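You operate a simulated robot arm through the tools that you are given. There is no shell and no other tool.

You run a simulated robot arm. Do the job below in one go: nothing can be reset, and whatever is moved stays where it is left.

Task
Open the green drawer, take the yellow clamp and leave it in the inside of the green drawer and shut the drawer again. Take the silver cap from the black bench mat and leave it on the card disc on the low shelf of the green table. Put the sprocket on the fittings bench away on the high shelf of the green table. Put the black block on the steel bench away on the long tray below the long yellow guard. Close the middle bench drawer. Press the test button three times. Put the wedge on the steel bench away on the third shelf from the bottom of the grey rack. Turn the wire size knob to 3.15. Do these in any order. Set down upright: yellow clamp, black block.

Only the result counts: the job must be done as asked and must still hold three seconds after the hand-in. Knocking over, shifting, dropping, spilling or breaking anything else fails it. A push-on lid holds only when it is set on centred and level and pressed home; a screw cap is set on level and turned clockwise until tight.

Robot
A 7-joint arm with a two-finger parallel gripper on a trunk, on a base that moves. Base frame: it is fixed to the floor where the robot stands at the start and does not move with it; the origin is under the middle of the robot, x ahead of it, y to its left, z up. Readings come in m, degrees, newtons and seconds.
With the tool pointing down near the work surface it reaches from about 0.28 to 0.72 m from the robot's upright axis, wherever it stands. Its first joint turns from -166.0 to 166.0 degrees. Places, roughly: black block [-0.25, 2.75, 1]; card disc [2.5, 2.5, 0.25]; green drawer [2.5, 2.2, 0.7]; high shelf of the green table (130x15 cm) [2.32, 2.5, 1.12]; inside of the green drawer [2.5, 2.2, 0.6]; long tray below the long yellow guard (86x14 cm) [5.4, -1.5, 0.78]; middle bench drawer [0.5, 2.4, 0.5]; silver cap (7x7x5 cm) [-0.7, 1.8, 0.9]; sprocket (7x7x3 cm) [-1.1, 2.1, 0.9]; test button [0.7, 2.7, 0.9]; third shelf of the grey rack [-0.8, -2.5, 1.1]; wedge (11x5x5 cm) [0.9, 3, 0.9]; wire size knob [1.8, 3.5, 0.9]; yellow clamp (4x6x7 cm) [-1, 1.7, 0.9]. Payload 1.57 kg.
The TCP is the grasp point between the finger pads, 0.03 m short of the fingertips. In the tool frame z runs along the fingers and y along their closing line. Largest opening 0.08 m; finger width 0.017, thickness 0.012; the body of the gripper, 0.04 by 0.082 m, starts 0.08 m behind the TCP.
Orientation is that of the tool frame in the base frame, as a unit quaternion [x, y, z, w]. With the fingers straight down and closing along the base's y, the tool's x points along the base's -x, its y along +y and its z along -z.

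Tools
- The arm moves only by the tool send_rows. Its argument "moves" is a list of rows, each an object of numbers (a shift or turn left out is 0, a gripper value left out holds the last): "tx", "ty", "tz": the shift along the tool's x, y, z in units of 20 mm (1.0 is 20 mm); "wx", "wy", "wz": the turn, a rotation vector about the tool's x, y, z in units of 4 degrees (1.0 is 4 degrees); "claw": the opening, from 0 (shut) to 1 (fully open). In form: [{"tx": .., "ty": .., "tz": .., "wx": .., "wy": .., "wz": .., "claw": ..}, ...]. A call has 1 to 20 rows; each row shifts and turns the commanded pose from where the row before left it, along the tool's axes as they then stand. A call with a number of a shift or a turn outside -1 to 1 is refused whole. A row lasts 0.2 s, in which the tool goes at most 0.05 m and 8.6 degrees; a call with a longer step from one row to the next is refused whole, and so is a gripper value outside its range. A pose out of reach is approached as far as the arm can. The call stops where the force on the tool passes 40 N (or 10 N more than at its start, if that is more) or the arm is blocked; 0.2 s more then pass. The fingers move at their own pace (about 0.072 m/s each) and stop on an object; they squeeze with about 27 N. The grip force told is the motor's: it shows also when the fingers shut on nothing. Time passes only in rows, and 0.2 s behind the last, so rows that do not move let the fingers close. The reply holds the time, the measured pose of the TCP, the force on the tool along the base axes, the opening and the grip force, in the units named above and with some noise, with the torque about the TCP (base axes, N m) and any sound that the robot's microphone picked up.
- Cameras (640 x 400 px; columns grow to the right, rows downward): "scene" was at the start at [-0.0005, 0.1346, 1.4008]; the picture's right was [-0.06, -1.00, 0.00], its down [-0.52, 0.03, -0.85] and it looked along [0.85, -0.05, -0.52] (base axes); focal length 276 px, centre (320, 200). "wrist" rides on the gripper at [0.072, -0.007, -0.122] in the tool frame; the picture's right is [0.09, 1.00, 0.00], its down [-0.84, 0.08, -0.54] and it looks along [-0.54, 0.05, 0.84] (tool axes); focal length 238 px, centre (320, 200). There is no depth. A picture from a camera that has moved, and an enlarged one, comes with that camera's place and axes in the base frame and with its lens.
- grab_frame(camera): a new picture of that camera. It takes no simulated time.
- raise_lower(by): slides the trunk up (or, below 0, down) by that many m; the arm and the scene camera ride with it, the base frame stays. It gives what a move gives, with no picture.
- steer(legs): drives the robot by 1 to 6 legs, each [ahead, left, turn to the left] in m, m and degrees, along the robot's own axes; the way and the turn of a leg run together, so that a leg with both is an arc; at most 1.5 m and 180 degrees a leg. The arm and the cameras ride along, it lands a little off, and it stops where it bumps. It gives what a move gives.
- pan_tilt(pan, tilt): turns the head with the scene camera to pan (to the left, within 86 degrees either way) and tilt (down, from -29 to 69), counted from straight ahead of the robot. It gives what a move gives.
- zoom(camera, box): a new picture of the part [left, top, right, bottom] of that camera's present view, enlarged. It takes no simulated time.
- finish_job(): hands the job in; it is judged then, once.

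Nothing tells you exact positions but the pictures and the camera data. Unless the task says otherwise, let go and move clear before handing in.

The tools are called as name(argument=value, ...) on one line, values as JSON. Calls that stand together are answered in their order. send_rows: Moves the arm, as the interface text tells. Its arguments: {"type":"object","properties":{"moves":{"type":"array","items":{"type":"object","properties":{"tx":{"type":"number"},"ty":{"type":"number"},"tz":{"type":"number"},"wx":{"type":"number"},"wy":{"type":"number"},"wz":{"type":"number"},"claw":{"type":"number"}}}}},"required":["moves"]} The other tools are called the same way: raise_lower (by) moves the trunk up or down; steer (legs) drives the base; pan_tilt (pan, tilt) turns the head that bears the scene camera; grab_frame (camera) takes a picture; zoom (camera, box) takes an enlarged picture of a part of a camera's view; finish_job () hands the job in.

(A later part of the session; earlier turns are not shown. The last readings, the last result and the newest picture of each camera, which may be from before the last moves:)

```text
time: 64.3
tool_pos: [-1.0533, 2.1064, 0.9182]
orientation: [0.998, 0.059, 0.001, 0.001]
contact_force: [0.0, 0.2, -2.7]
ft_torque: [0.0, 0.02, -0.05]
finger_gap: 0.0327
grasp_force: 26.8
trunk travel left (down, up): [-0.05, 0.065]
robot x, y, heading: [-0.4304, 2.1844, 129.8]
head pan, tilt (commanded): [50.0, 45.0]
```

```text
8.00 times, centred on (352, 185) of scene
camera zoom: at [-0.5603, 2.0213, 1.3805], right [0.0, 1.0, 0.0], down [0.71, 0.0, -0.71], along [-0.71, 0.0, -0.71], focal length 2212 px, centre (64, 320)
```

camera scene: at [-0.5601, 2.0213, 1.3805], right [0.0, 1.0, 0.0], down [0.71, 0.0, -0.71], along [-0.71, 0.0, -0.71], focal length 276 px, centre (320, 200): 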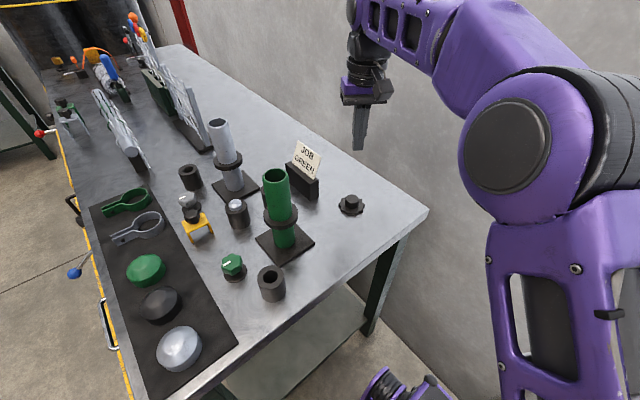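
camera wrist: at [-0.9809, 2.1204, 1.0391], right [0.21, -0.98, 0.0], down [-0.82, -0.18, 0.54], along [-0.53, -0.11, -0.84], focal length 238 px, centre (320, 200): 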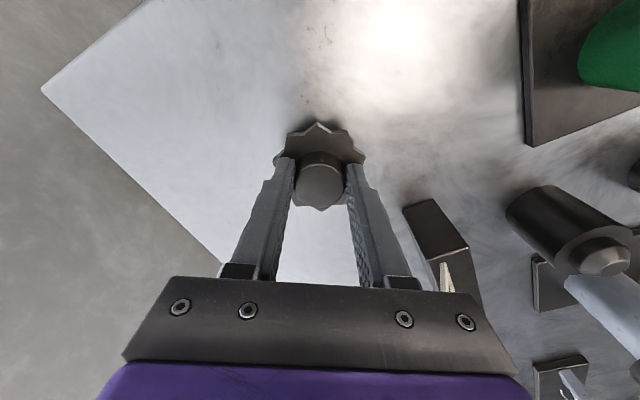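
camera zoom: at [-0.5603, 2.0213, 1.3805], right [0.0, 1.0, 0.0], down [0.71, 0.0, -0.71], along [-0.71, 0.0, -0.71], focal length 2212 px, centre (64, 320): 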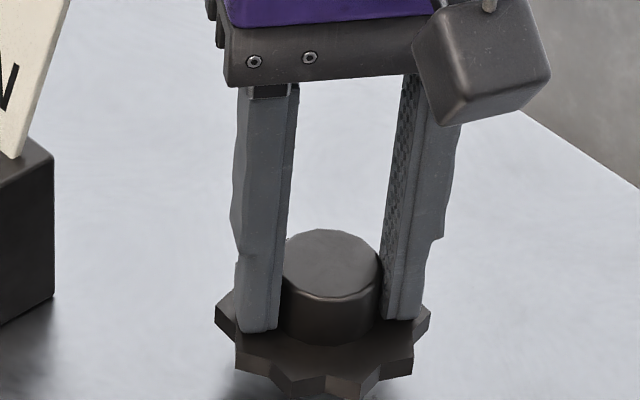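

The sprocket is held this time (gap 33 mm, ~2.7 N weight on the tool). I'll lift it gently to travel height.

send_rows(moves=[{"tz": -0.3}, {"tz": -0.4}, {"tz": -0.5}, {"tz": -0.5}, {"tz": -0.5}, {"tz": -0.5}, {"tz": -0.5}, {"tz": -0.5}, {"tz": -0.5}, {"tz": -0.5}, {"tz": -0.5}, {"tz": -0.5}, {"tz": -0.5}, {"tz": -0.5}, {"tz": -0.4}, {"tz": -0.3}])

grab_frame(camera="wrist")

```text
time: 67.7
tool_pos: [-1.0519, 2.1058, 1.0665]
orientation: [0.998, 0.059, 0.0, 0.0]
contact_force: [0.1, 0.8, -3.8]
ft_torque: [-0.01, -0.03, -0.01]
finger_gap: 0.0328
grasp_force: 26.9
trunk travel left (down, up): [-0.05, 0.065]
robot x, y, heading: [-0.4304, 2.1792, 129.9]
head pan, tilt (commanded): [50.0, 45.0]
```

```text
taken
camera wrist: at [-0.981, 2.12, 1.1871], right [0.21, -0.98, 0.0], down [-0.82, -0.18, 0.54], along [-0.53, -0.11, -0.84], focal length 238 px, centre (320, 200)
```

wrist: 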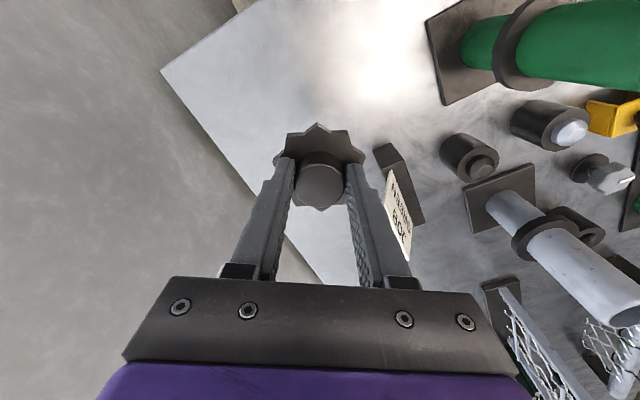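

The sprocket is firmly held. I'll swing the arm back to the front along the reverse path, then back out of the gap.

send_rows(moves=[{"tx": 0.4, "ty": -0.25}, {"tx": 0.865, "ty": -0.501}, {"tx": 0.865, "ty": -0.501}, {"tx": 0.865, "ty": -0.501}, {"tx": 0.865, "ty": -0.501}, {"tx": 0.865, "ty": -0.501}, {"tx": 0.865, "ty": -0.501}, {"wz": 0.7125}, {"tx": 0.8106, "ty": -0.5857, "wz": 0.7125}, {"tx": 0.7804, "ty": -0.6252, "wz": 0.7125}, {"tx": 0.7484, "ty": -0.6633, "wz": 0.7125}, {"tx": 0.7145, "ty": -0.6997, "wz": 0.7125}, {"tx": 0.6788, "ty": -0.7343, "wz": 0.7125}, {"tx": 0.6414, "ty": -0.7672, "wz": 0.7125}, {"tx": 0.6025, "ty": -0.7981, "wz": 0.7125}, {"tx": 0.5621, "ty": -0.8271, "wz": 0.7125}, {"tx": 0.5203, "ty": -0.854, "wz": 0.7125}, {"tx": 0.4772, "ty": -0.8788, "wz": 0.7125}, {"tx": 0.4329, "ty": -0.9015, "wz": 0.7125}, {"tx": 0.3875, "ty": -0.9219, "wz": 0.7125}])

send_rows(moves=[{"tx": 0.3412, "ty": -0.94, "wz": 0.7125}, {"tx": 0.294, "ty": -0.9558, "wz": 0.7125}, {"tx": 0.2462, "ty": -0.9692, "wz": 0.7125}, {"tx": 0.1977, "ty": -0.9803, "wz": 0.7125}, {"tx": 0.1487, "ty": -0.9889, "wz": 0.7125}, {"tx": 0.0993, "ty": -0.9951, "wz": 0.7125}, {"tx": 0.0497, "ty": -0.9988, "wz": 0.7125}, {"ty": -0.8}, {"ty": -0.4}])

grab_frame(camera="wrist")

```text
time: 71.9
tool_pos: [-0.765, 2.3375, 1.0613]
orientation: [0.965, -0.261, 0.007, 0.002]
contact_force: [0.2, -0.1, -3.1]
ft_torque: [-0.01, 0.0, -0.03]
finger_gap: 0.0327
grasp_force: 27.3
trunk travel left (down, up): [-0.05, 0.065]
robot x, y, heading: [-0.4286, 2.1782, 129.6]
head pan, tilt (commanded): [50.0, 45.0]
```

```text
time: 73.9
tool_pos: [-0.6389, 2.4434, 1.0565]
orientation: [0.905, -0.425, 0.014, 0.006]
contact_force: [0.6, 0.6, -2.8]
ft_torque: [-0.01, 0.02, -0.01]
finger_gap: 0.0331
grasp_force: 27.3
trunk travel left (down, up): [-0.05, 0.065]
robot x, y, heading: [-0.4295, 2.1784, 129.9]
head pan, tilt (commanded): [50.0, 45.0]
```

```text
taken
camera wrist: at [-0.5897, 2.3943, 1.1803], right [-0.71, -0.71, 0.0], down [-0.61, 0.61, 0.52], along [-0.37, 0.36, -0.86], focal length 238 px, centre (320, 200)
```

wrist: 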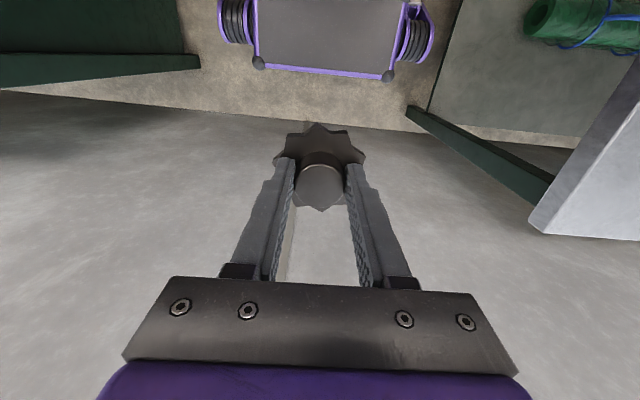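

The sprocket is in hand in front of me. I'll back out of the gap, turn right to run parallel to the benches, and move away from the stool, then look at the green table.

steer(legs=[[-1.05, 0, 0], [0, 0, -90], [0.2, -1.35, 0]])

pan_tilt(pan=25, tilt=20)

grab_frame(camera="scene")

```text
time: 96.0
tool_pos: [1.5656, 0.7473, 1.0634]
orientation: [-0.367, 0.93, -0.003, -0.005]
contact_force: [0.1, 0.2, -3.7]
ft_torque: [0.01, 0.01, 0.01]
finger_gap: 0.033
grasp_force: 26.7
trunk travel left (down, up): [-0.05, 0.065]
robot x, y, heading: [1.3152, 0.5215, 43.2]
head pan, tilt (commanded): [50.0, 45.0]
```

```text
time: 96.9
tool_pos: [1.5662, 0.7464, 1.0603]
orientation: [-0.366, 0.93, -0.005, -0.009]
contact_force: [-0.4, 0.3, -3.8]
ft_torque: [-0.01, 0.02, -0.01]
finger_gap: 0.0329
grasp_force: 27.2
trunk travel left (down, up): [-0.05, 0.065]
robot x, y, heading: [1.3174, 0.5208, 43.1]
head pan, tilt (commanded): [25.0, 20.0]
```

```text
taken
camera scene: at [1.2423, 0.5943, 1.4164], right [0.34, -0.94, 0.0], down [-0.35, -0.13, -0.93], along [0.87, 0.32, -0.37], focal length 276 px, centre (320, 200)
```

scene: 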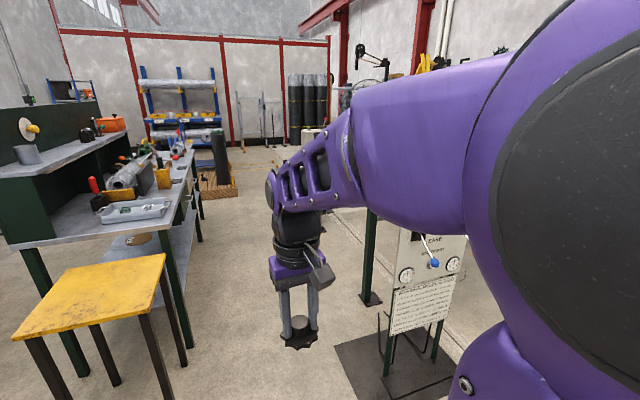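

I'm in front of the green table's stool end, with the tool holding the sprocket ahead of me. The head seems not to be at the commanded pan, so I'll command it again.

pan_tilt(pan=40, tilt=20)

grab_frame(camera="scene")

```text
time: 97.6
tool_pos: [1.5677, 0.7477, 1.0606]
orientation: [-0.366, 0.93, -0.004, -0.008]
contact_force: [-0.2, -1.2, -3.7]
ft_torque: [-0.03, 0.01, 0.02]
finger_gap: 0.0333
grasp_force: 26.6
trunk travel left (down, up): [-0.05, 0.065]
robot x, y, heading: [1.3181, 0.5245, 43.2]
head pan, tilt (commanded): [40.0, 20.0]
```

```text
taken
camera scene: at [1.2423, 0.5945, 1.4169], right [0.34, -0.94, 0.0], down [-0.34, -0.12, -0.93], along [0.87, 0.32, -0.36], focal length 276 px, centre (320, 200)
```

scene: 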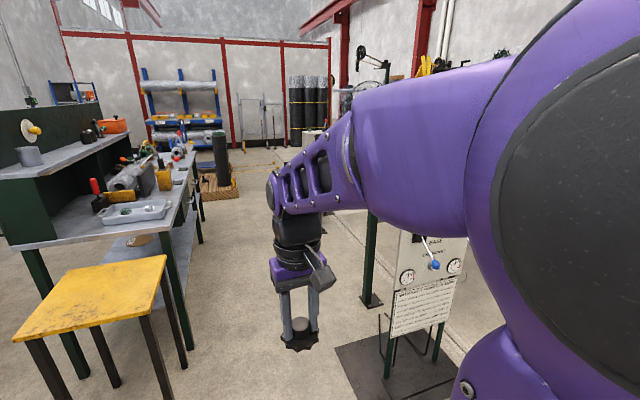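

The raised elbow seems to be blocking the head. I'll extend the tool forward and to the right to free it.

send_rows(moves=[{"tx": -0.5, "ty": -0.4}, {"tx": -1, "ty": -0.8}, {"tx": -1, "ty": -0.8}, {"tx": -1, "ty": -0.8}, {"tx": -1, "ty": -0.8}, {"tx": -1, "ty": -0.8}, {"tx": -1, "ty": -0.8}, {"tx": -1, "ty": -0.8}, {"tx": -0.5, "ty": -0.4}])

pan_tilt(pan=35, tilt=20)

grab_frame(camera="scene")

```text
time: 99.6
tool_pos: [1.7697, 0.7633, 1.0623]
orientation: [-0.367, 0.93, -0.002, -0.004]
contact_force: [-0.2, -0.3, -2.8]
ft_torque: [-0.02, 0.01, -0.03]
finger_gap: 0.0331
grasp_force: 26.5
trunk travel left (down, up): [-0.05, 0.065]
robot x, y, heading: [1.3179, 0.5222, 42.9]
head pan, tilt (commanded): [40.0, 20.0]
```

```text
time: 100.3
tool_pos: [1.7717, 0.7634, 1.0626]
orientation: [-0.366, 0.931, -0.002, -0.004]
contact_force: [0.3, -0.3, -3.2]
ft_torque: [-0.01, 0.0, 0.0]
finger_gap: 0.0331
grasp_force: 26.5
trunk travel left (down, up): [-0.05, 0.065]
robot x, y, heading: [1.3174, 0.5198, 43.1]
head pan, tilt (commanded): [35.0, 20.0]
```

```text
taken
camera scene: at [1.1743, 0.6539, 1.4192], right [0.98, -0.21, 0.0], down [-0.07, -0.33, -0.94], along [0.19, 0.92, -0.34], focal length 276 px, centre (320, 200)
```

scene: 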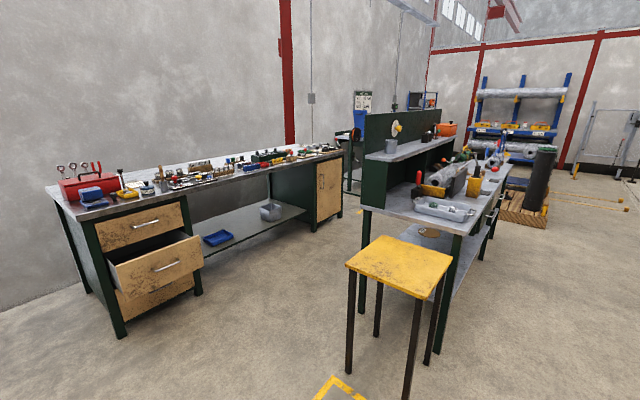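

The head is free now. The green table has a back board with the high shelf, and the low shelf with a card disc underneath. I'll zoom in.

zoom(camera="scene", box=[340, 90, 560, 230])

zoom(camera="scene", box=[400, 170, 520, 250])

zoom(camera="scene", box=[50, 130, 350, 320])

```text
2.86 times, centred on (450, 160) of scene
camera zoom: at [1.1743, 0.6539, 1.4192], right [0.98, -0.21, 0.0], down [-0.07, -0.33, -0.94], along [0.19, 0.92, -0.34], focal length 790 px, centre (-51, 314)
```

zoom: 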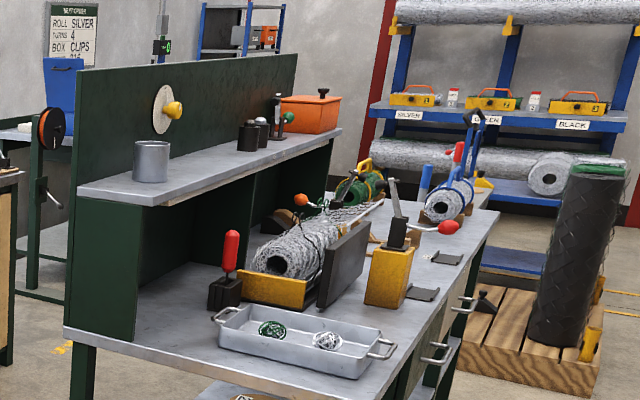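

```text
5.00 times, centred on (460, 210) of scene
camera zoom: at [1.1743, 0.6539, 1.4192], right [0.98, -0.21, 0.0], down [-0.07, -0.33, -0.94], along [0.19, 0.92, -0.34], focal length 1382 px, centre (-380, 150)
```

zoom: 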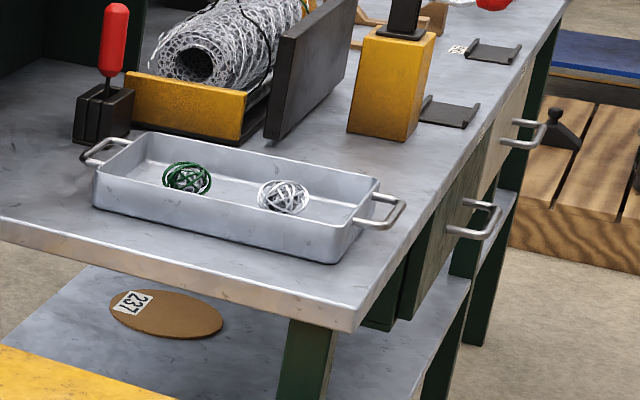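

```text
2.11 times, centred on (200, 225) of scene
camera zoom: at [1.1743, 0.6539, 1.4192], right [0.98, -0.21, 0.0], down [-0.07, -0.33, -0.94], along [0.19, 0.92, -0.34], focal length 582 px, centre (573, 147)
```

zoom: 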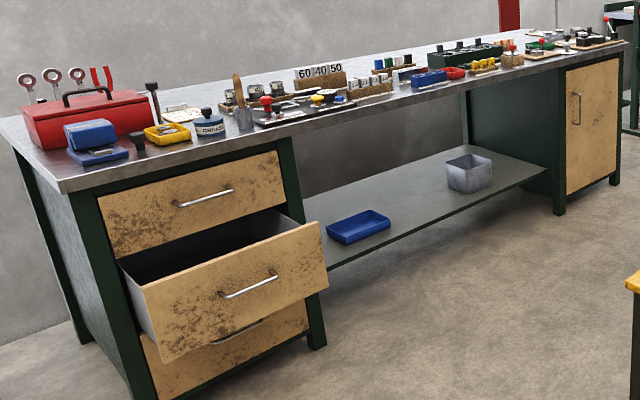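

There's free room on the high shelf near its stool end, and the card disc lies on the low shelf. Before choosing where to stand, I'll test how far the arm reaches with the tool vertical at shelf height, here in the open.

send_rows(moves=[{"tz": -0.6}, {"tz": -1}, {"tz": -1}, {"tz": -1}, {"tz": -1}, {"tz": -0.8}, {"tx": -1, "ty": 0.6}, {"tx": -1, "ty": 0.6}, {"tx": -1, "ty": 0.6}, {"tx": -1, "ty": 0.6}, {"tx": -1, "ty": 0.6}, {"tx": -1, "ty": 0.6}, {"tx": -1, "ty": 0.6}, {"tx": -1, "ty": 0.6}, {"tx": -1, "ty": 0.6}, {"tx": -1, "ty": 0.6}, {"tx": -1}, {"tx": -1}, {"tx": -0.5}, {}])

```text
time: 104.5
tool_pos: [1.8076, 0.938, 1.1512]
orientation: [-0.367, 0.93, -0.003, -0.004]
contact_force: [0.5, 0.1, -3.5]
ft_torque: [-0.01, 0.01, -0.02]
finger_gap: 0.0329
grasp_force: 26.8
out of reach, approached as far as the arm can: row 13, 14, 15, 16, 17, 18, 19
trunk travel left (down, up): [-0.05, 0.065]
robot x, y, heading: [1.3158, 0.5209, 43.1]
head pan, tilt (commanded): [35.0, 20.0]
```

At shelf height the vertical tool reaches about 0.645 m (a bit more with the trunk raised), too short from the table's front. I'll go to the table's aisle-side corner near the stool instead and look from there.

steer(legs=[[0, 0, -3.5], [0.15, 1.2, 0]])

pan_tilt(pan=0, tilt=30)

grab_frame(camera="scene")

```text
time: 116.9
tool_pos: [1.1668, 1.9423, 1.1519]
orientation: [-0.341, 0.94, -0.002, -0.004]
contact_force: [0.2, -0.3, -3.3]
ft_torque: [-0.01, 0.0, -0.01]
finger_gap: 0.0329
grasp_force: 26.8
trunk travel left (down, up): [-0.05, 0.065]
robot x, y, heading: [0.6558, 1.5539, 40.0]
head pan, tilt (commanded): [35.0, 20.0]
```

```text
time: 117.9
tool_pos: [1.1652, 1.9409, 1.1519]
orientation: [-0.341, 0.94, -0.003, -0.004]
contact_force: [-0.2, 0.0, -3.1]
ft_torque: [0.01, 0.0, -0.04]
finger_gap: 0.033
grasp_force: 27.3
trunk travel left (down, up): [-0.05, 0.065]
robot x, y, heading: [0.6541, 1.5497, 40.1]
head pan, tilt (commanded): [0.0, 30.0]
```

```text
taken
camera scene: at [0.564, 1.6599, 1.4032], right [0.64, -0.77, 0.0], down [-0.38, -0.32, -0.87], along [0.66, 0.56, -0.5], focal length 276 px, centre (320, 200)
```

scene: 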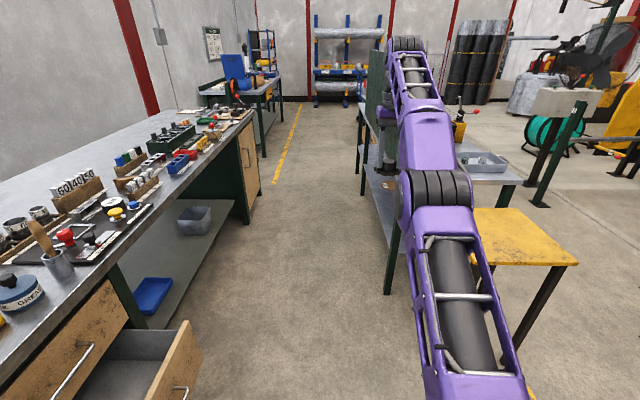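

The arm blocks my view of the table corner and stool. I'll fold it to my right side over free floor and look again.

send_rows(moves=[{"tx": 0.5, "ty": -0.4}, {"tx": 1, "ty": -0.95}, {"tx": 1, "ty": -0.95}, {"tx": 1, "ty": -0.95}, {"tx": 1, "ty": -0.95}, {"tx": 1, "ty": -0.95}, {"tx": 1, "ty": -0.95}, {"tx": 1, "ty": -0.95}, {"tx": 1, "ty": -0.95}, {"tx": 1, "ty": -0.95}, {"tx": 1, "ty": -0.95}, {"tx": 1, "ty": -0.95}, {"tx": 1, "ty": -0.95}, {"tx": 1, "ty": -0.95}, {"tx": 1, "ty": -0.95}, {"tx": 1, "ty": -0.95}, {"tx": 1, "ty": -0.95}, {"tx": 1, "ty": -0.95}, {"tx": 1, "ty": -0.95}, {"tx": 0.5, "ty": -0.5}])

pan_tilt(pan=-10, tilt=25)

grab_frame(camera="scene")

```text
time: 122.1
tool_pos: [1.1078, 1.4214, 1.1562]
orientation: [-0.341, 0.94, -0.002, -0.005]
contact_force: [0.1, 0.2, -3.5]
ft_torque: [0.02, 0.0, 0.01]
finger_gap: 0.0328
grasp_force: 27.6
trunk travel left (down, up): [-0.05, 0.065]
robot x, y, heading: [0.6517, 1.5562, 40.1]
head pan, tilt (commanded): [0.0, 30.0]
```

```text
time: 122.8
tool_pos: [1.1066, 1.4211, 1.1562]
orientation: [-0.342, 0.94, -0.002, -0.004]
contact_force: [-0.1, -0.3, -2.5]
ft_torque: [-0.03, 0.0, 0.01]
finger_gap: 0.0331
grasp_force: 26.6
trunk travel left (down, up): [-0.05, 0.065]
robot x, y, heading: [0.656, 1.5545, 39.8]
head pan, tilt (commanded): [-10.0, 25.0]
```

```text
taken
camera scene: at [0.5745, 1.6476, 1.4111], right [0.5, -0.87, 0.0], down [-0.37, -0.21, -0.91], along [0.78, 0.45, -0.42], focal length 276 px, centre (320, 200)
```

scene: 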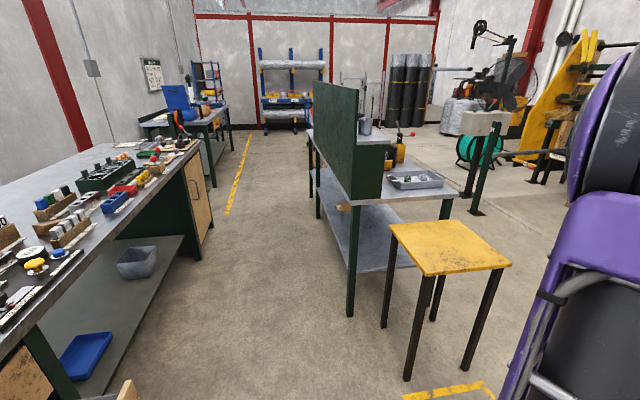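

Now the geometry is clear: stool centre about (1.78, 1.68), table corner leg at (1.79, 2.12), shelf's stool end free. I'll raise the trunk and drive forward beside the table corner, leaving the stool on my right and below the arm.

raise_lower(by=0.065)

steer(legs=[[0.4, -0.05, 0]])

pan_tilt(pan=-15, tilt=35)

grab_frame(camera="scene")

grab_frame(camera="wrist")

```text
time: 123.8
tool_pos: [1.108, 1.4215, 1.2219]
orientation: [-0.341, 0.94, -0.002, -0.005]
contact_force: [0.1, 0.1, -3.1]
ft_torque: [-0.04, 0.01, -0.05]
finger_gap: 0.0326
grasp_force: 27.4
trunk travel left (down, up): [-0.115, 0.0]
robot x, y, heading: [0.6558, 1.5518, 40.1]
head pan, tilt (commanded): [-10.0, 25.0]
```

```text
time: 126.3
tool_pos: [1.4455, 1.6339, 1.222]
orientation: [-0.338, 0.941, -0.003, -0.005]
contact_force: [0.5, 0.2, -2.2]
ft_torque: [0.0, -0.01, 0.02]
finger_gap: 0.0332
grasp_force: 27.2
trunk travel left (down, up): [-0.115, 0.0]
robot x, y, heading: [0.9978, 1.7695, 39.3]
head pan, tilt (commanded): [-10.0, 25.0]
```

```text
time: 127.1
tool_pos: [1.4461, 1.6363, 1.221]
orientation: [-0.337, 0.941, -0.002, -0.006]
contact_force: [-0.2, -1.1, -3.0]
ft_torque: [-0.04, 0.04, 0.02]
finger_gap: 0.0332
grasp_force: 27.2
trunk travel left (down, up): [-0.115, 0.0]
robot x, y, heading: [0.9972, 1.7688, 39.3]
head pan, tilt (commanded): [-15.0, 35.0]
```

```text
taken
camera scene: at [0.9158, 1.8574, 1.4604], right [0.41, -0.91, 0.0], down [-0.52, -0.24, -0.82], along [0.75, 0.34, -0.57], focal length 276 px, centre (320, 200)
```

scene: 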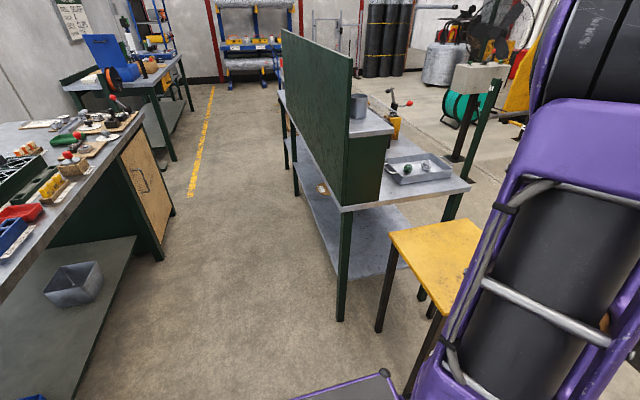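

```text
taken
camera wrist: at [1.3964, 1.5852, 1.3435], right [-0.7, 0.71, 0.0], down [0.6, 0.59, 0.53], along [0.38, 0.38, -0.85], focal length 238 px, centre (320, 200)
```

wrist: 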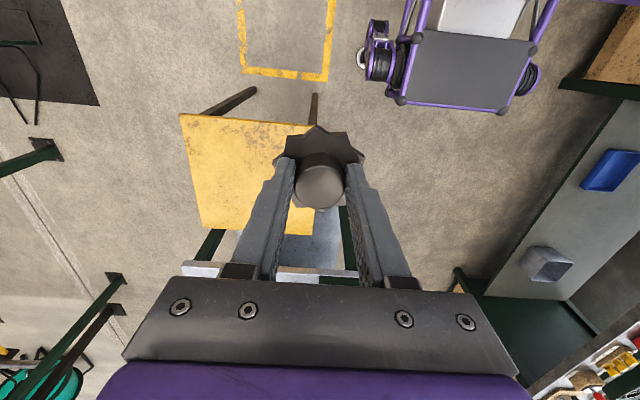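

I can see the shelf end and the cup on it. I'll zoom in to get the shelf's edges.

zoom(camera="scene", box=[270, 70, 430, 220])

```text
2.67 times, centred on (350, 145) of scene
camera zoom: at [0.9158, 1.8574, 1.4604], right [0.41, -0.91, 0.0], down [-0.52, -0.24, -0.82], along [0.75, 0.34, -0.57], focal length 737 px, centre (240, 347)
```

zoom: 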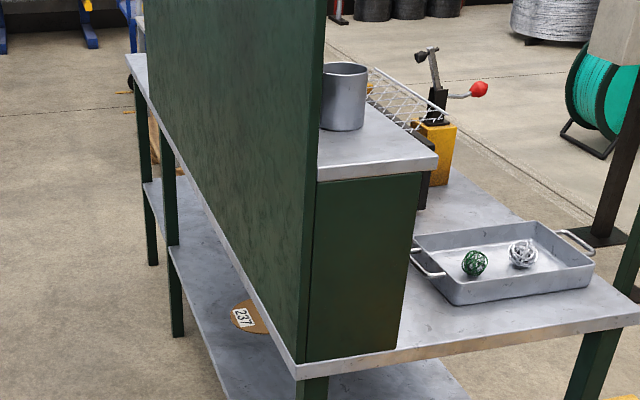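

The cup stands about 14 cm in from the shelf's stool end, so there's a 10 cm free strip at the end for the 7 cm sprocket. I'll drive 0.33 m ahead and then use the wrist camera for the placement.

steer(legs=[[0.33, -0.03, 0.3]])

grab_frame(camera="scene")

grab_frame(camera="wrist")

```text
time: 129.3
tool_pos: [1.7198, 1.8221, 1.2213]
orientation: [-0.337, 0.941, -0.003, -0.005]
contact_force: [-0.5, -0.6, -3.4]
ft_torque: [0.02, -0.01, 0.01]
finger_gap: 0.033
grasp_force: 27.0
trunk travel left (down, up): [-0.115, 0.0]
robot x, y, heading: [1.2707, 1.9559, 39.3]
head pan, tilt (commanded): [-15.0, 35.0]
```

```text
taken
camera scene: at [1.1904, 2.0446, 1.4604], right [0.42, -0.91, 0.0], down [-0.52, -0.24, -0.82], along [0.74, 0.34, -0.57], focal length 276 px, centre (320, 200)
```

scene: 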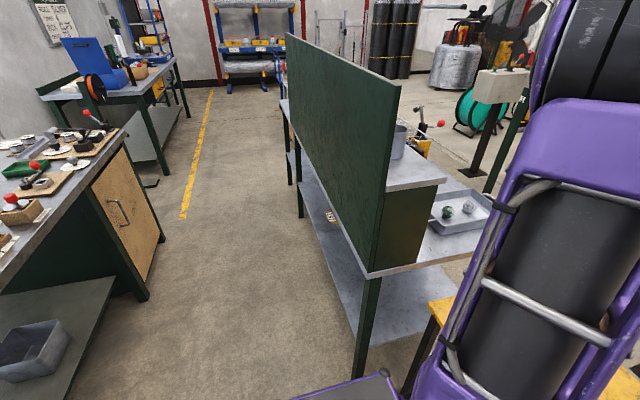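

```text
taken
camera wrist: at [1.6714, 1.7732, 1.3436], right [-0.7, 0.71, 0.0], down [0.6, 0.6, 0.53], along [0.38, 0.38, -0.85], focal length 238 px, centre (320, 200)
```

wrist: 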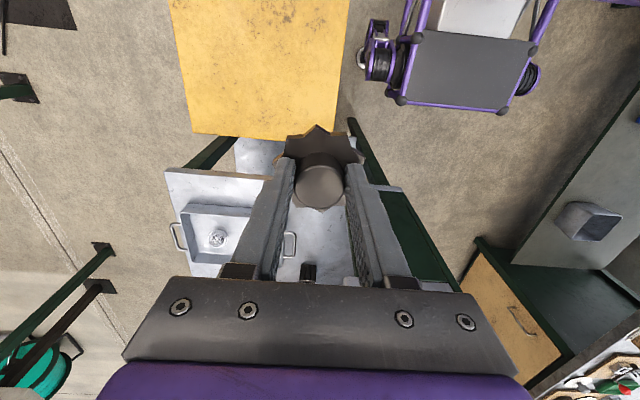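

I'm at the table corner; the tool is beside and above the shelf's end. I'll zoom in on the shelf end for exact coordinates.

zoom(camera="scene", box=[350, 100, 470, 200])

zoom(camera="scene", box=[270, 20, 470, 220])

```text
4.00 times, centred on (410, 150) of scene
camera zoom: at [1.1904, 2.0446, 1.4604], right [0.42, -0.91, 0.0], down [-0.52, -0.24, -0.82], along [0.74, 0.34, -0.57], focal length 1106 px, centre (-40, 400)
```

zoom: 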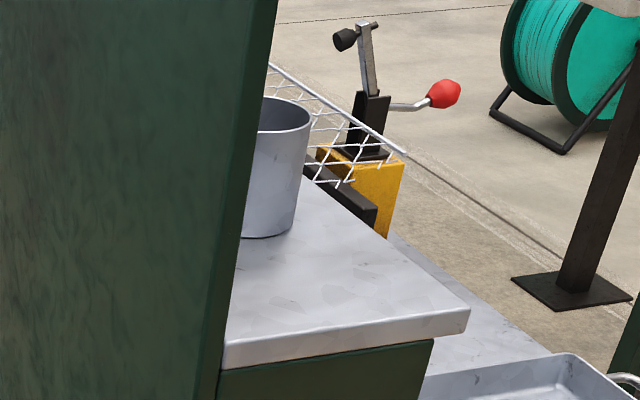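

```text
2.00 times, centred on (370, 120) of scene
camera zoom: at [1.1904, 2.0446, 1.4604], right [0.42, -0.91, 0.0], down [-0.52, -0.24, -0.82], along [0.74, 0.34, -0.57], focal length 553 px, centre (220, 360)
```

zoom: 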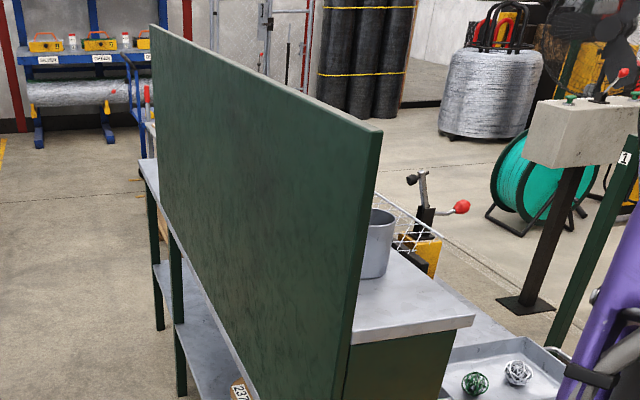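

The shelf top is at z ≈ 1.114, its end edge runs from (1.763, 2.132) at the board to (1.863, 2.006), and the cup's near side is over 12 cm from that edge. I'll shift the base 4 cm toward the stool for arm clearance, then move the tool to about (1.872, 2.086) at the present height.

steer(legs=[[0, -0.04, 0]])

send_rows(moves=[{"tx": -0.45, "ty": 0.23}, {"tx": -0.89, "ty": 0.46}, {"tx": -0.89, "ty": 0.46}, {"tx": -0.89, "ty": 0.46}, {"tx": -0.89, "ty": 0.46}, {"tx": -0.89, "ty": 0.46}, {"tx": -0.89, "ty": 0.46}, {"tx": -0.89, "ty": 0.46}, {"tx": -0.89, "ty": 0.46}, {"tx": -0.89, "ty": 0.46}])

grab_frame(camera="scene")

grab_frame(camera="wrist")

```text
time: 130.3
tool_pos: [1.7451, 1.7932, 1.2214]
orientation: [-0.338, 0.941, -0.002, -0.005]
contact_force: [0.2, 0.0, -3.3]
ft_torque: [-0.02, 0.01, 0.03]
finger_gap: 0.0331
grasp_force: 27.5
trunk travel left (down, up): [-0.115, 0.0]
robot x, y, heading: [1.2961, 1.9264, 39.8]
head pan, tilt (commanded): [-15.0, 35.0]
```

```text
time: 132.5
tool_pos: [1.8209, 1.9688, 1.22]
orientation: [-0.338, 0.941, -0.001, -0.005]
contact_force: [-1.3, -0.5, -3.3]
ft_torque: [0.01, 0.01, 0.01]
finger_gap: 0.0332
grasp_force: 27.6
trunk travel left (down, up): [-0.115, 0.0]
robot x, y, heading: [1.2924, 1.9289, 39.5]
head pan, tilt (commanded): [-15.0, 35.0]
```

```text
taken
camera scene: at [1.2156, 2.0142, 1.4604], right [0.42, -0.91, 0.0], down [-0.52, -0.24, -0.82], along [0.74, 0.34, -0.57], focal length 276 px, centre (320, 200)
```

scene: 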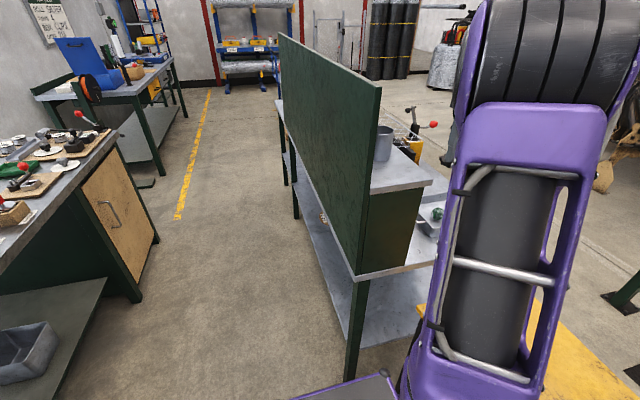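

```text
taken
camera wrist: at [1.7714, 1.9181, 1.3416], right [-0.7, 0.71, 0.0], down [0.6, 0.6, 0.53], along [0.38, 0.38, -0.85], focal length 238 px, centre (320, 200)
```

wrist: 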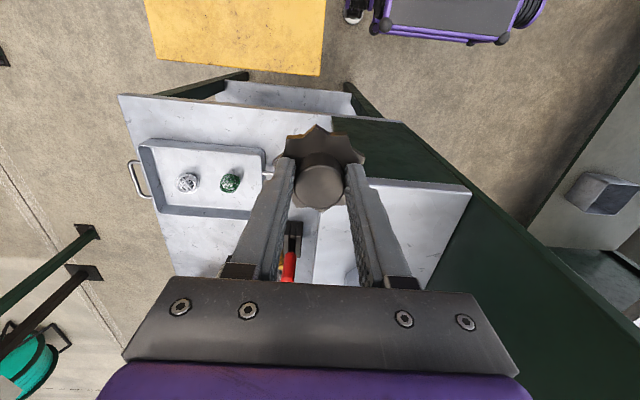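

The shelf's end edge and board are visible right of the gripper. I'll continue the last 13 cm to above the spot.

send_rows(moves=[{"tx": -0.95, "ty": 0.483}, {"tx": -0.95, "ty": 0.483}, {"tx": -0.95, "ty": 0.483}, {"tx": -0.95, "ty": 0.483}, {"tx": -0.95, "ty": 0.483}, {"tx": -0.95, "ty": 0.483}, {}])

grab_frame(camera="scene")

grab_frame(camera="wrist")

```text
time: 134.1
tool_pos: [1.8698, 2.0857, 1.2206]
orientation: [-0.338, 0.941, -0.003, -0.003]
contact_force: [0.3, 1.2, -2.9]
ft_torque: [-0.01, 0.01, -0.01]
finger_gap: 0.0332
grasp_force: 27.3
trunk travel left (down, up): [-0.115, 0.0]
robot x, y, heading: [1.2954, 1.9252, 39.5]
head pan, tilt (commanded): [-15.0, 35.0]
```

```text
taken
camera scene: at [1.2157, 2.0143, 1.4604], right [0.42, -0.91, 0.0], down [-0.52, -0.24, -0.82], along [0.74, 0.34, -0.57], focal length 276 px, centre (320, 200)
```

scene: 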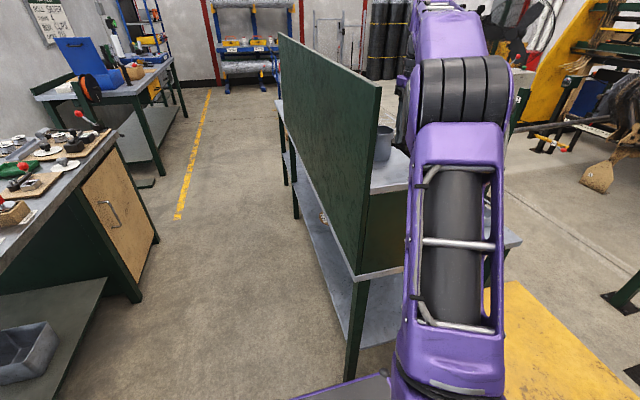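

```text
taken
camera wrist: at [1.8218, 2.0357, 1.3419], right [-0.7, 0.71, 0.0], down [0.6, 0.6, 0.53], along [0.38, 0.38, -0.85], focal length 238 px, centre (320, 200)
```

wrist: 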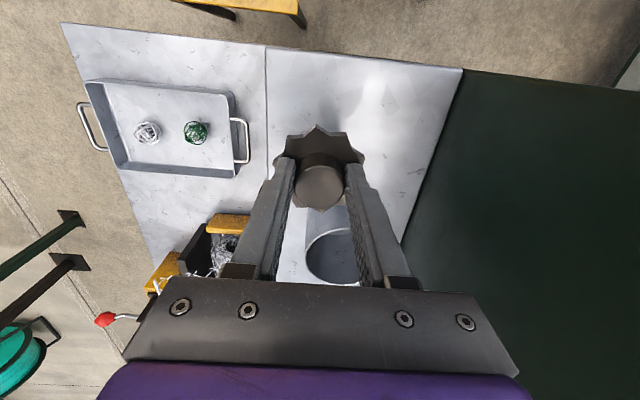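

The sprocket is well placed above the free end of the shelf (6 cm from the end edge, 5 cm from the front edge, cup 16 cm away). I'll lower it, slowly at the end.

send_rows(moves=[{"tz": 0.5}, {"tz": 0.6}, {"tz": 0.6}, {"tz": 0.5}, {"tz": 0.3}, {"tz": 0.2}, {}])

```text
time: 135.7
tool_pos: [1.8715, 2.0844, 1.1646]
orientation: [-0.338, 0.941, -0.003, -0.005]
contact_force: [0.1, 0.0, -3.2]
ft_torque: [-0.02, 0.0, 0.04]
finger_gap: 0.0331
grasp_force: 27.1
trunk travel left (down, up): [-0.115, 0.0]
robot x, y, heading: [1.2937, 1.9237, 39.5]
head pan, tilt (commanded): [-15.0, 35.0]
```

send_rows(moves=[{"tz": 0.15}, {"tz": 0.15}, {}])

grab_frame(camera="wrist")

```text
time: 136.5
tool_pos: [1.8711, 2.0858, 1.1588]
orientation: [-0.337, 0.941, -0.002, -0.004]
contact_force: [0.6, 0.3, 0.2]
ft_torque: [0.11, -0.07, 0.0]
finger_gap: 0.0329
grasp_force: 27.1
trunk travel left (down, up): [-0.115, 0.0]
robot x, y, heading: [1.2939, 1.9278, 39.7]
head pan, tilt (commanded): [-15.0, 35.0]
```

```text
taken
camera wrist: at [1.8224, 2.0352, 1.2809], right [-0.7, 0.71, 0.0], down [0.6, 0.6, 0.53], along [0.38, 0.38, -0.85], focal length 238 px, centre (320, 200)
```

wrist: 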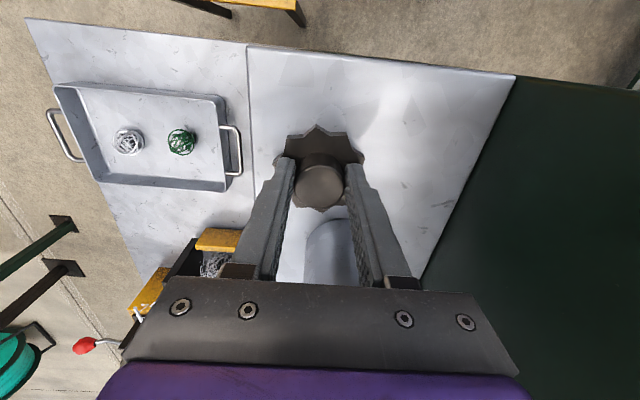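

The shelf is now carrying the sprocket's weight. I'll press 1–2 mm further, open the fingers, and rise straight up.

send_rows(moves=[{"tz": 0.08}, {}, {"claw": 0.65}, {"claw": 0.65}, {"claw": 0.65}, {"tz": -0.3}, {"tz": -0.6}, {"tz": -1}, {"tz": -1}, {"tz": -1}])

grab_frame(camera="wrist")

```text
time: 138.7
tool_pos: [1.8712, 2.0855, 1.2351]
orientation: [-0.339, 0.941, -0.001, -0.006]
contact_force: [-0.4, -0.6, -0.5]
ft_torque: [0.01, 0.01, 0.03]
finger_gap: 0.0519
grasp_force: 0.0
trunk travel left (down, up): [-0.115, 0.0]
robot x, y, heading: [1.2916, 1.9236, 39.7]
head pan, tilt (commanded): [-15.0, 35.0]
```

```text
taken
camera wrist: at [1.8222, 2.0354, 1.357], right [-0.7, 0.71, 0.0], down [0.6, 0.6, 0.53], along [0.38, 0.38, -0.85], focal length 238 px, centre (320, 200)
```

wrist: 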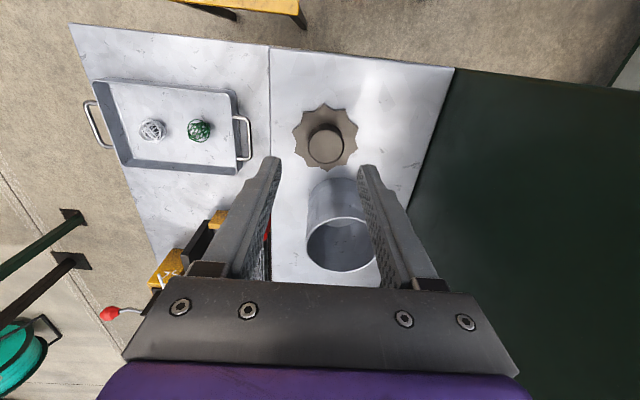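

The sprocket rests flat on the high shelf with the cup untouched. Next I'll back away, tuck the arm ahead, and go round the stool to the table's front for the green drawer.

steer(legs=[[-0.65, 0, 0]])

send_rows(moves=[{"tx": 0.3, "ty": 1, "tz": 0.5}, {"tx": 0.3, "ty": 1, "tz": 0.5}, {"tx": 0.3, "ty": 1, "tz": 0.5}, {"tx": 0.3, "ty": 1, "tz": 0.5}, {"tx": 0.3, "ty": 1, "tz": 0.5}, {"tx": 0.3, "ty": 1, "tz": 0.5}, {"tx": 0.3, "ty": 1, "tz": 0.5}, {"tx": 0.3, "ty": 1, "tz": 0.5}])

steer(legs=[[-0.05, -1.08, 0]])

pan_tilt(pan=20, tilt=30)

grab_frame(camera="scene")

```text
time: 142.3
tool_pos: [1.3732, 1.672, 1.2347]
orientation: [-0.335, 0.942, -0.003, -0.004]
contact_force: [0.0, -0.1, -0.5]
ft_torque: [0.02, 0.02, -0.01]
finger_gap: 0.052
grasp_force: 0.0
trunk travel left (down, up): [-0.115, 0.0]
robot x, y, heading: [0.7934, 1.5186, 39.2]
head pan, tilt (commanded): [-15.0, 35.0]
```

```text
time: 144.1
tool_pos: [1.2346, 1.7645, 1.1551]
orientation: [-0.334, 0.943, -0.003, -0.004]
contact_force: [-0.3, -0.9, 0.3]
ft_torque: [-0.01, 0.0, 0.03]
finger_gap: 0.0519
grasp_force: 0.0
trunk travel left (down, up): [-0.115, 0.0]
robot x, y, heading: [0.7954, 1.5201, 39.1]
head pan, tilt (commanded): [-15.0, 35.0]
```

```text
time: 154.6
tool_pos: [1.8655, 0.9128, 1.1565]
orientation: [-0.336, 0.942, -0.003, -0.004]
contact_force: [0.2, -0.5, 0.1]
ft_torque: [0.02, 0.01, -0.02]
finger_gap: 0.0519
grasp_force: 0.0
trunk travel left (down, up): [-0.115, 0.0]
robot x, y, heading: [1.4259, 0.6644, 39.5]
head pan, tilt (commanded): [-15.0, 35.0]
```

```text
time: 155.6
tool_pos: [1.8663, 0.9126, 1.1554]
orientation: [-0.336, 0.942, -0.003, -0.006]
contact_force: [0.1, 0.9, 0.3]
ft_torque: [-0.03, -0.01, -0.01]
finger_gap: 0.052
grasp_force: 0.1
trunk travel left (down, up): [-0.115, 0.0]
robot x, y, heading: [1.4285, 0.6637, 39.2]
head pan, tilt (commanded): [20.0, 30.0]
```

```text
taken
camera scene: at [1.3148, 0.794, 1.4681], right [0.86, -0.51, 0.0], down [-0.26, -0.43, -0.87], along [0.44, 0.74, -0.5], focal length 276 px, centre (320, 200)
```

scene: 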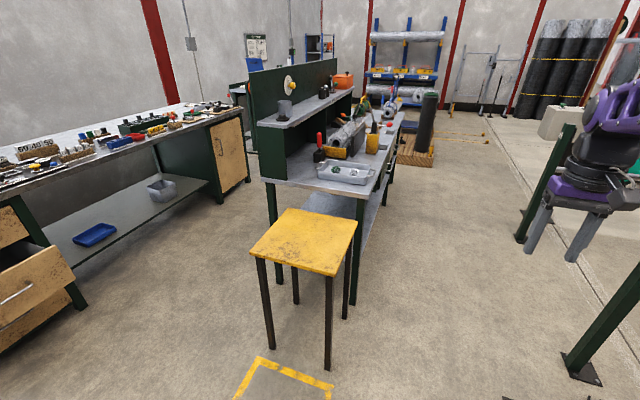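

The corridor in front of the table is clear. I'll drive along it and look at the table's front with its drawers.

steer(legs=[[1.0, -0.12, 0.4], [0.55, 0, 0]])

pan_tilt(pan=75, tilt=40)

grab_frame(camera="scene")

```text
time: 163.6
tool_pos: [3.1282, 1.8305, 1.1549]
orientation: [-0.345, 0.938, -0.002, -0.006]
contact_force: [-0.3, -0.3, 0.3]
ft_torque: [0.0, 0.02, -0.03]
finger_gap: 0.0519
grasp_force: 0.1
trunk travel left (down, up): [-0.115, 0.0]
robot x, y, heading: [2.692, 1.576, 40.6]
head pan, tilt (commanded): [20.0, 30.0]
```

```text
time: 164.9
tool_pos: [3.1281, 1.8306, 1.1546]
orientation: [-0.345, 0.938, -0.003, -0.004]
contact_force: [-0.3, 0.8, -0.4]
ft_torque: [-0.02, 0.0, 0.0]
finger_gap: 0.052
grasp_force: 0.0
trunk travel left (down, up): [-0.115, 0.0]
robot x, y, heading: [2.6974, 1.5722, 40.5]
head pan, tilt (commanded): [75.0, 40.0]
```

```text
taken
camera scene: at [2.4983, 1.698, 1.4528], right [0.9, 0.43, 0.0], down [0.28, -0.58, -0.77], along [-0.33, 0.69, -0.64], focal length 276 px, centre (320, 200)
```

scene: 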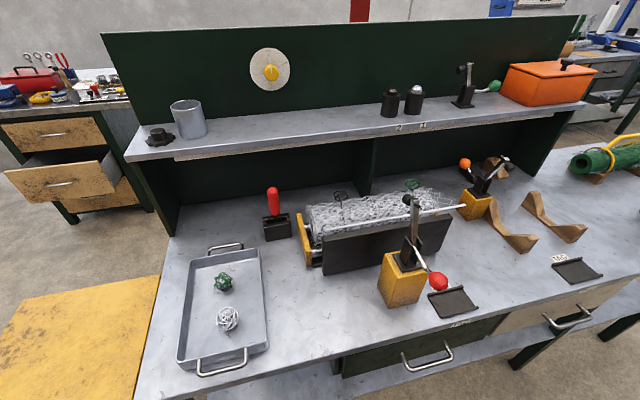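

I see the drawers: the left one has a dark green face with a bar handle near (2.62, 2.07, 0.7). I'll zoom on it.

pan_tilt(pan=70, tilt=60)

grab_frame(camera="scene")

zoom(camera="scene", box=[320, 140, 560, 290])

```text
time: 165.7
tool_pos: [3.1288, 1.8305, 1.155]
orientation: [-0.345, 0.939, -0.003, -0.005]
contact_force: [0.3, 0.4, 0.7]
ft_torque: [0.01, -0.02, 0.0]
finger_gap: 0.052
grasp_force: 0.0
trunk travel left (down, up): [-0.115, 0.0]
robot x, y, heading: [2.6927, 1.5747, 40.7]
head pan, tilt (commanded): [70.0, 60.0]
```

```text
taken
camera scene: at [2.5115, 1.6838, 1.4261], right [0.94, 0.35, 0.0], down [0.3, -0.81, -0.5], along [-0.18, 0.47, -0.87], focal length 276 px, centre (320, 200)
```

scene: 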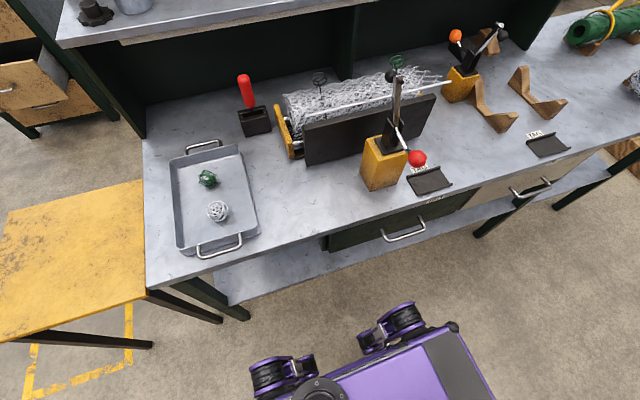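

```text
2.67 times, centred on (440, 215) of scene
camera zoom: at [2.5115, 1.6838, 1.4261], right [0.94, 0.35, 0.0], down [0.3, -0.81, -0.5], along [-0.18, 0.47, -0.87], focal length 737 px, centre (0, 160)
```

zoom: 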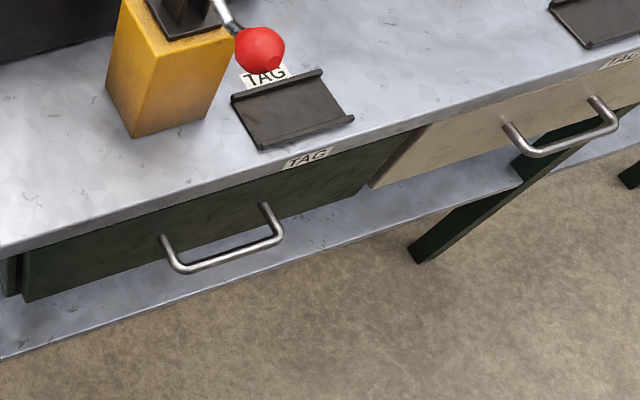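

The green drawer has a D-shaped bar handle. I'll stand facing the table about 0.7 m from the handle to pull it straight out.

steer(legs=[[0.247, -0.28, 0], [0, 0, 89.2]])

pan_tilt(pan=0, tilt=40)

grab_frame(camera="scene")

grab_frame(camera="wrist")

```text
time: 173.0
tool_pos: [2.8076, 1.9508, 1.1544]
orientation: [0.911, -0.413, 0.005, 0.002]
contact_force: [0.4, 0.2, -1.0]
ft_torque: [0.03, 0.0, -0.02]
finger_gap: 0.052
grasp_force: 0.1
trunk travel left (down, up): [-0.115, 0.0]
robot x, y, heading: [3.0698, 1.5173, 131.0]
head pan, tilt (commanded): [70.0, 60.0]
```

```text
time: 174.4
tool_pos: [2.807, 1.95, 1.1555]
orientation: [0.911, -0.413, 0.006, 0.001]
contact_force: [0.0, 0.2, -0.1]
ft_torque: [-0.01, 0.02, -0.01]
finger_gap: 0.0521
grasp_force: 0.0
trunk travel left (down, up): [-0.115, 0.0]
robot x, y, heading: [3.066, 1.5172, 131.0]
head pan, tilt (commanded): [0.0, 40.0]
```

```text
taken
camera scene: at [2.9665, 1.4228, 1.4528], right [0.75, 0.66, 0.0], down [0.42, -0.48, -0.77], along [-0.51, 0.58, -0.64], focal length 276 px, centre (320, 200)
```

scene: 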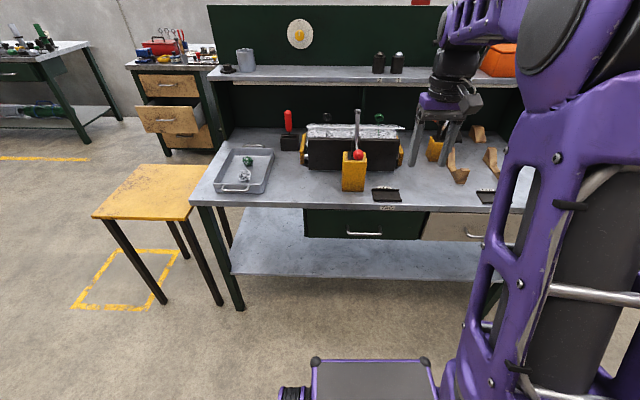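

```text
taken
camera wrist: at [2.8589, 1.901, 1.2772], right [-0.69, -0.72, 0.0], down [-0.61, 0.58, 0.53], along [-0.39, 0.37, -0.85], focal length 238 px, centre (320, 200)
```

wrist: 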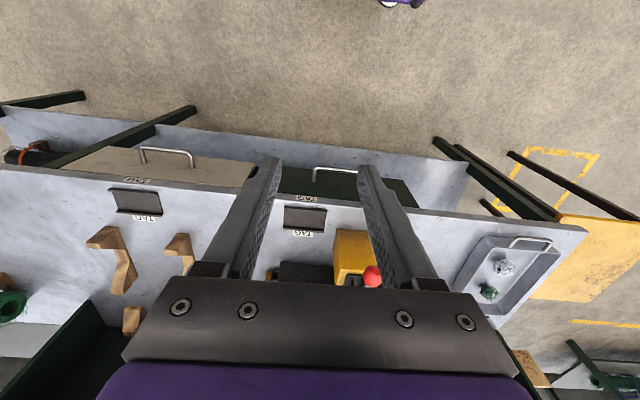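

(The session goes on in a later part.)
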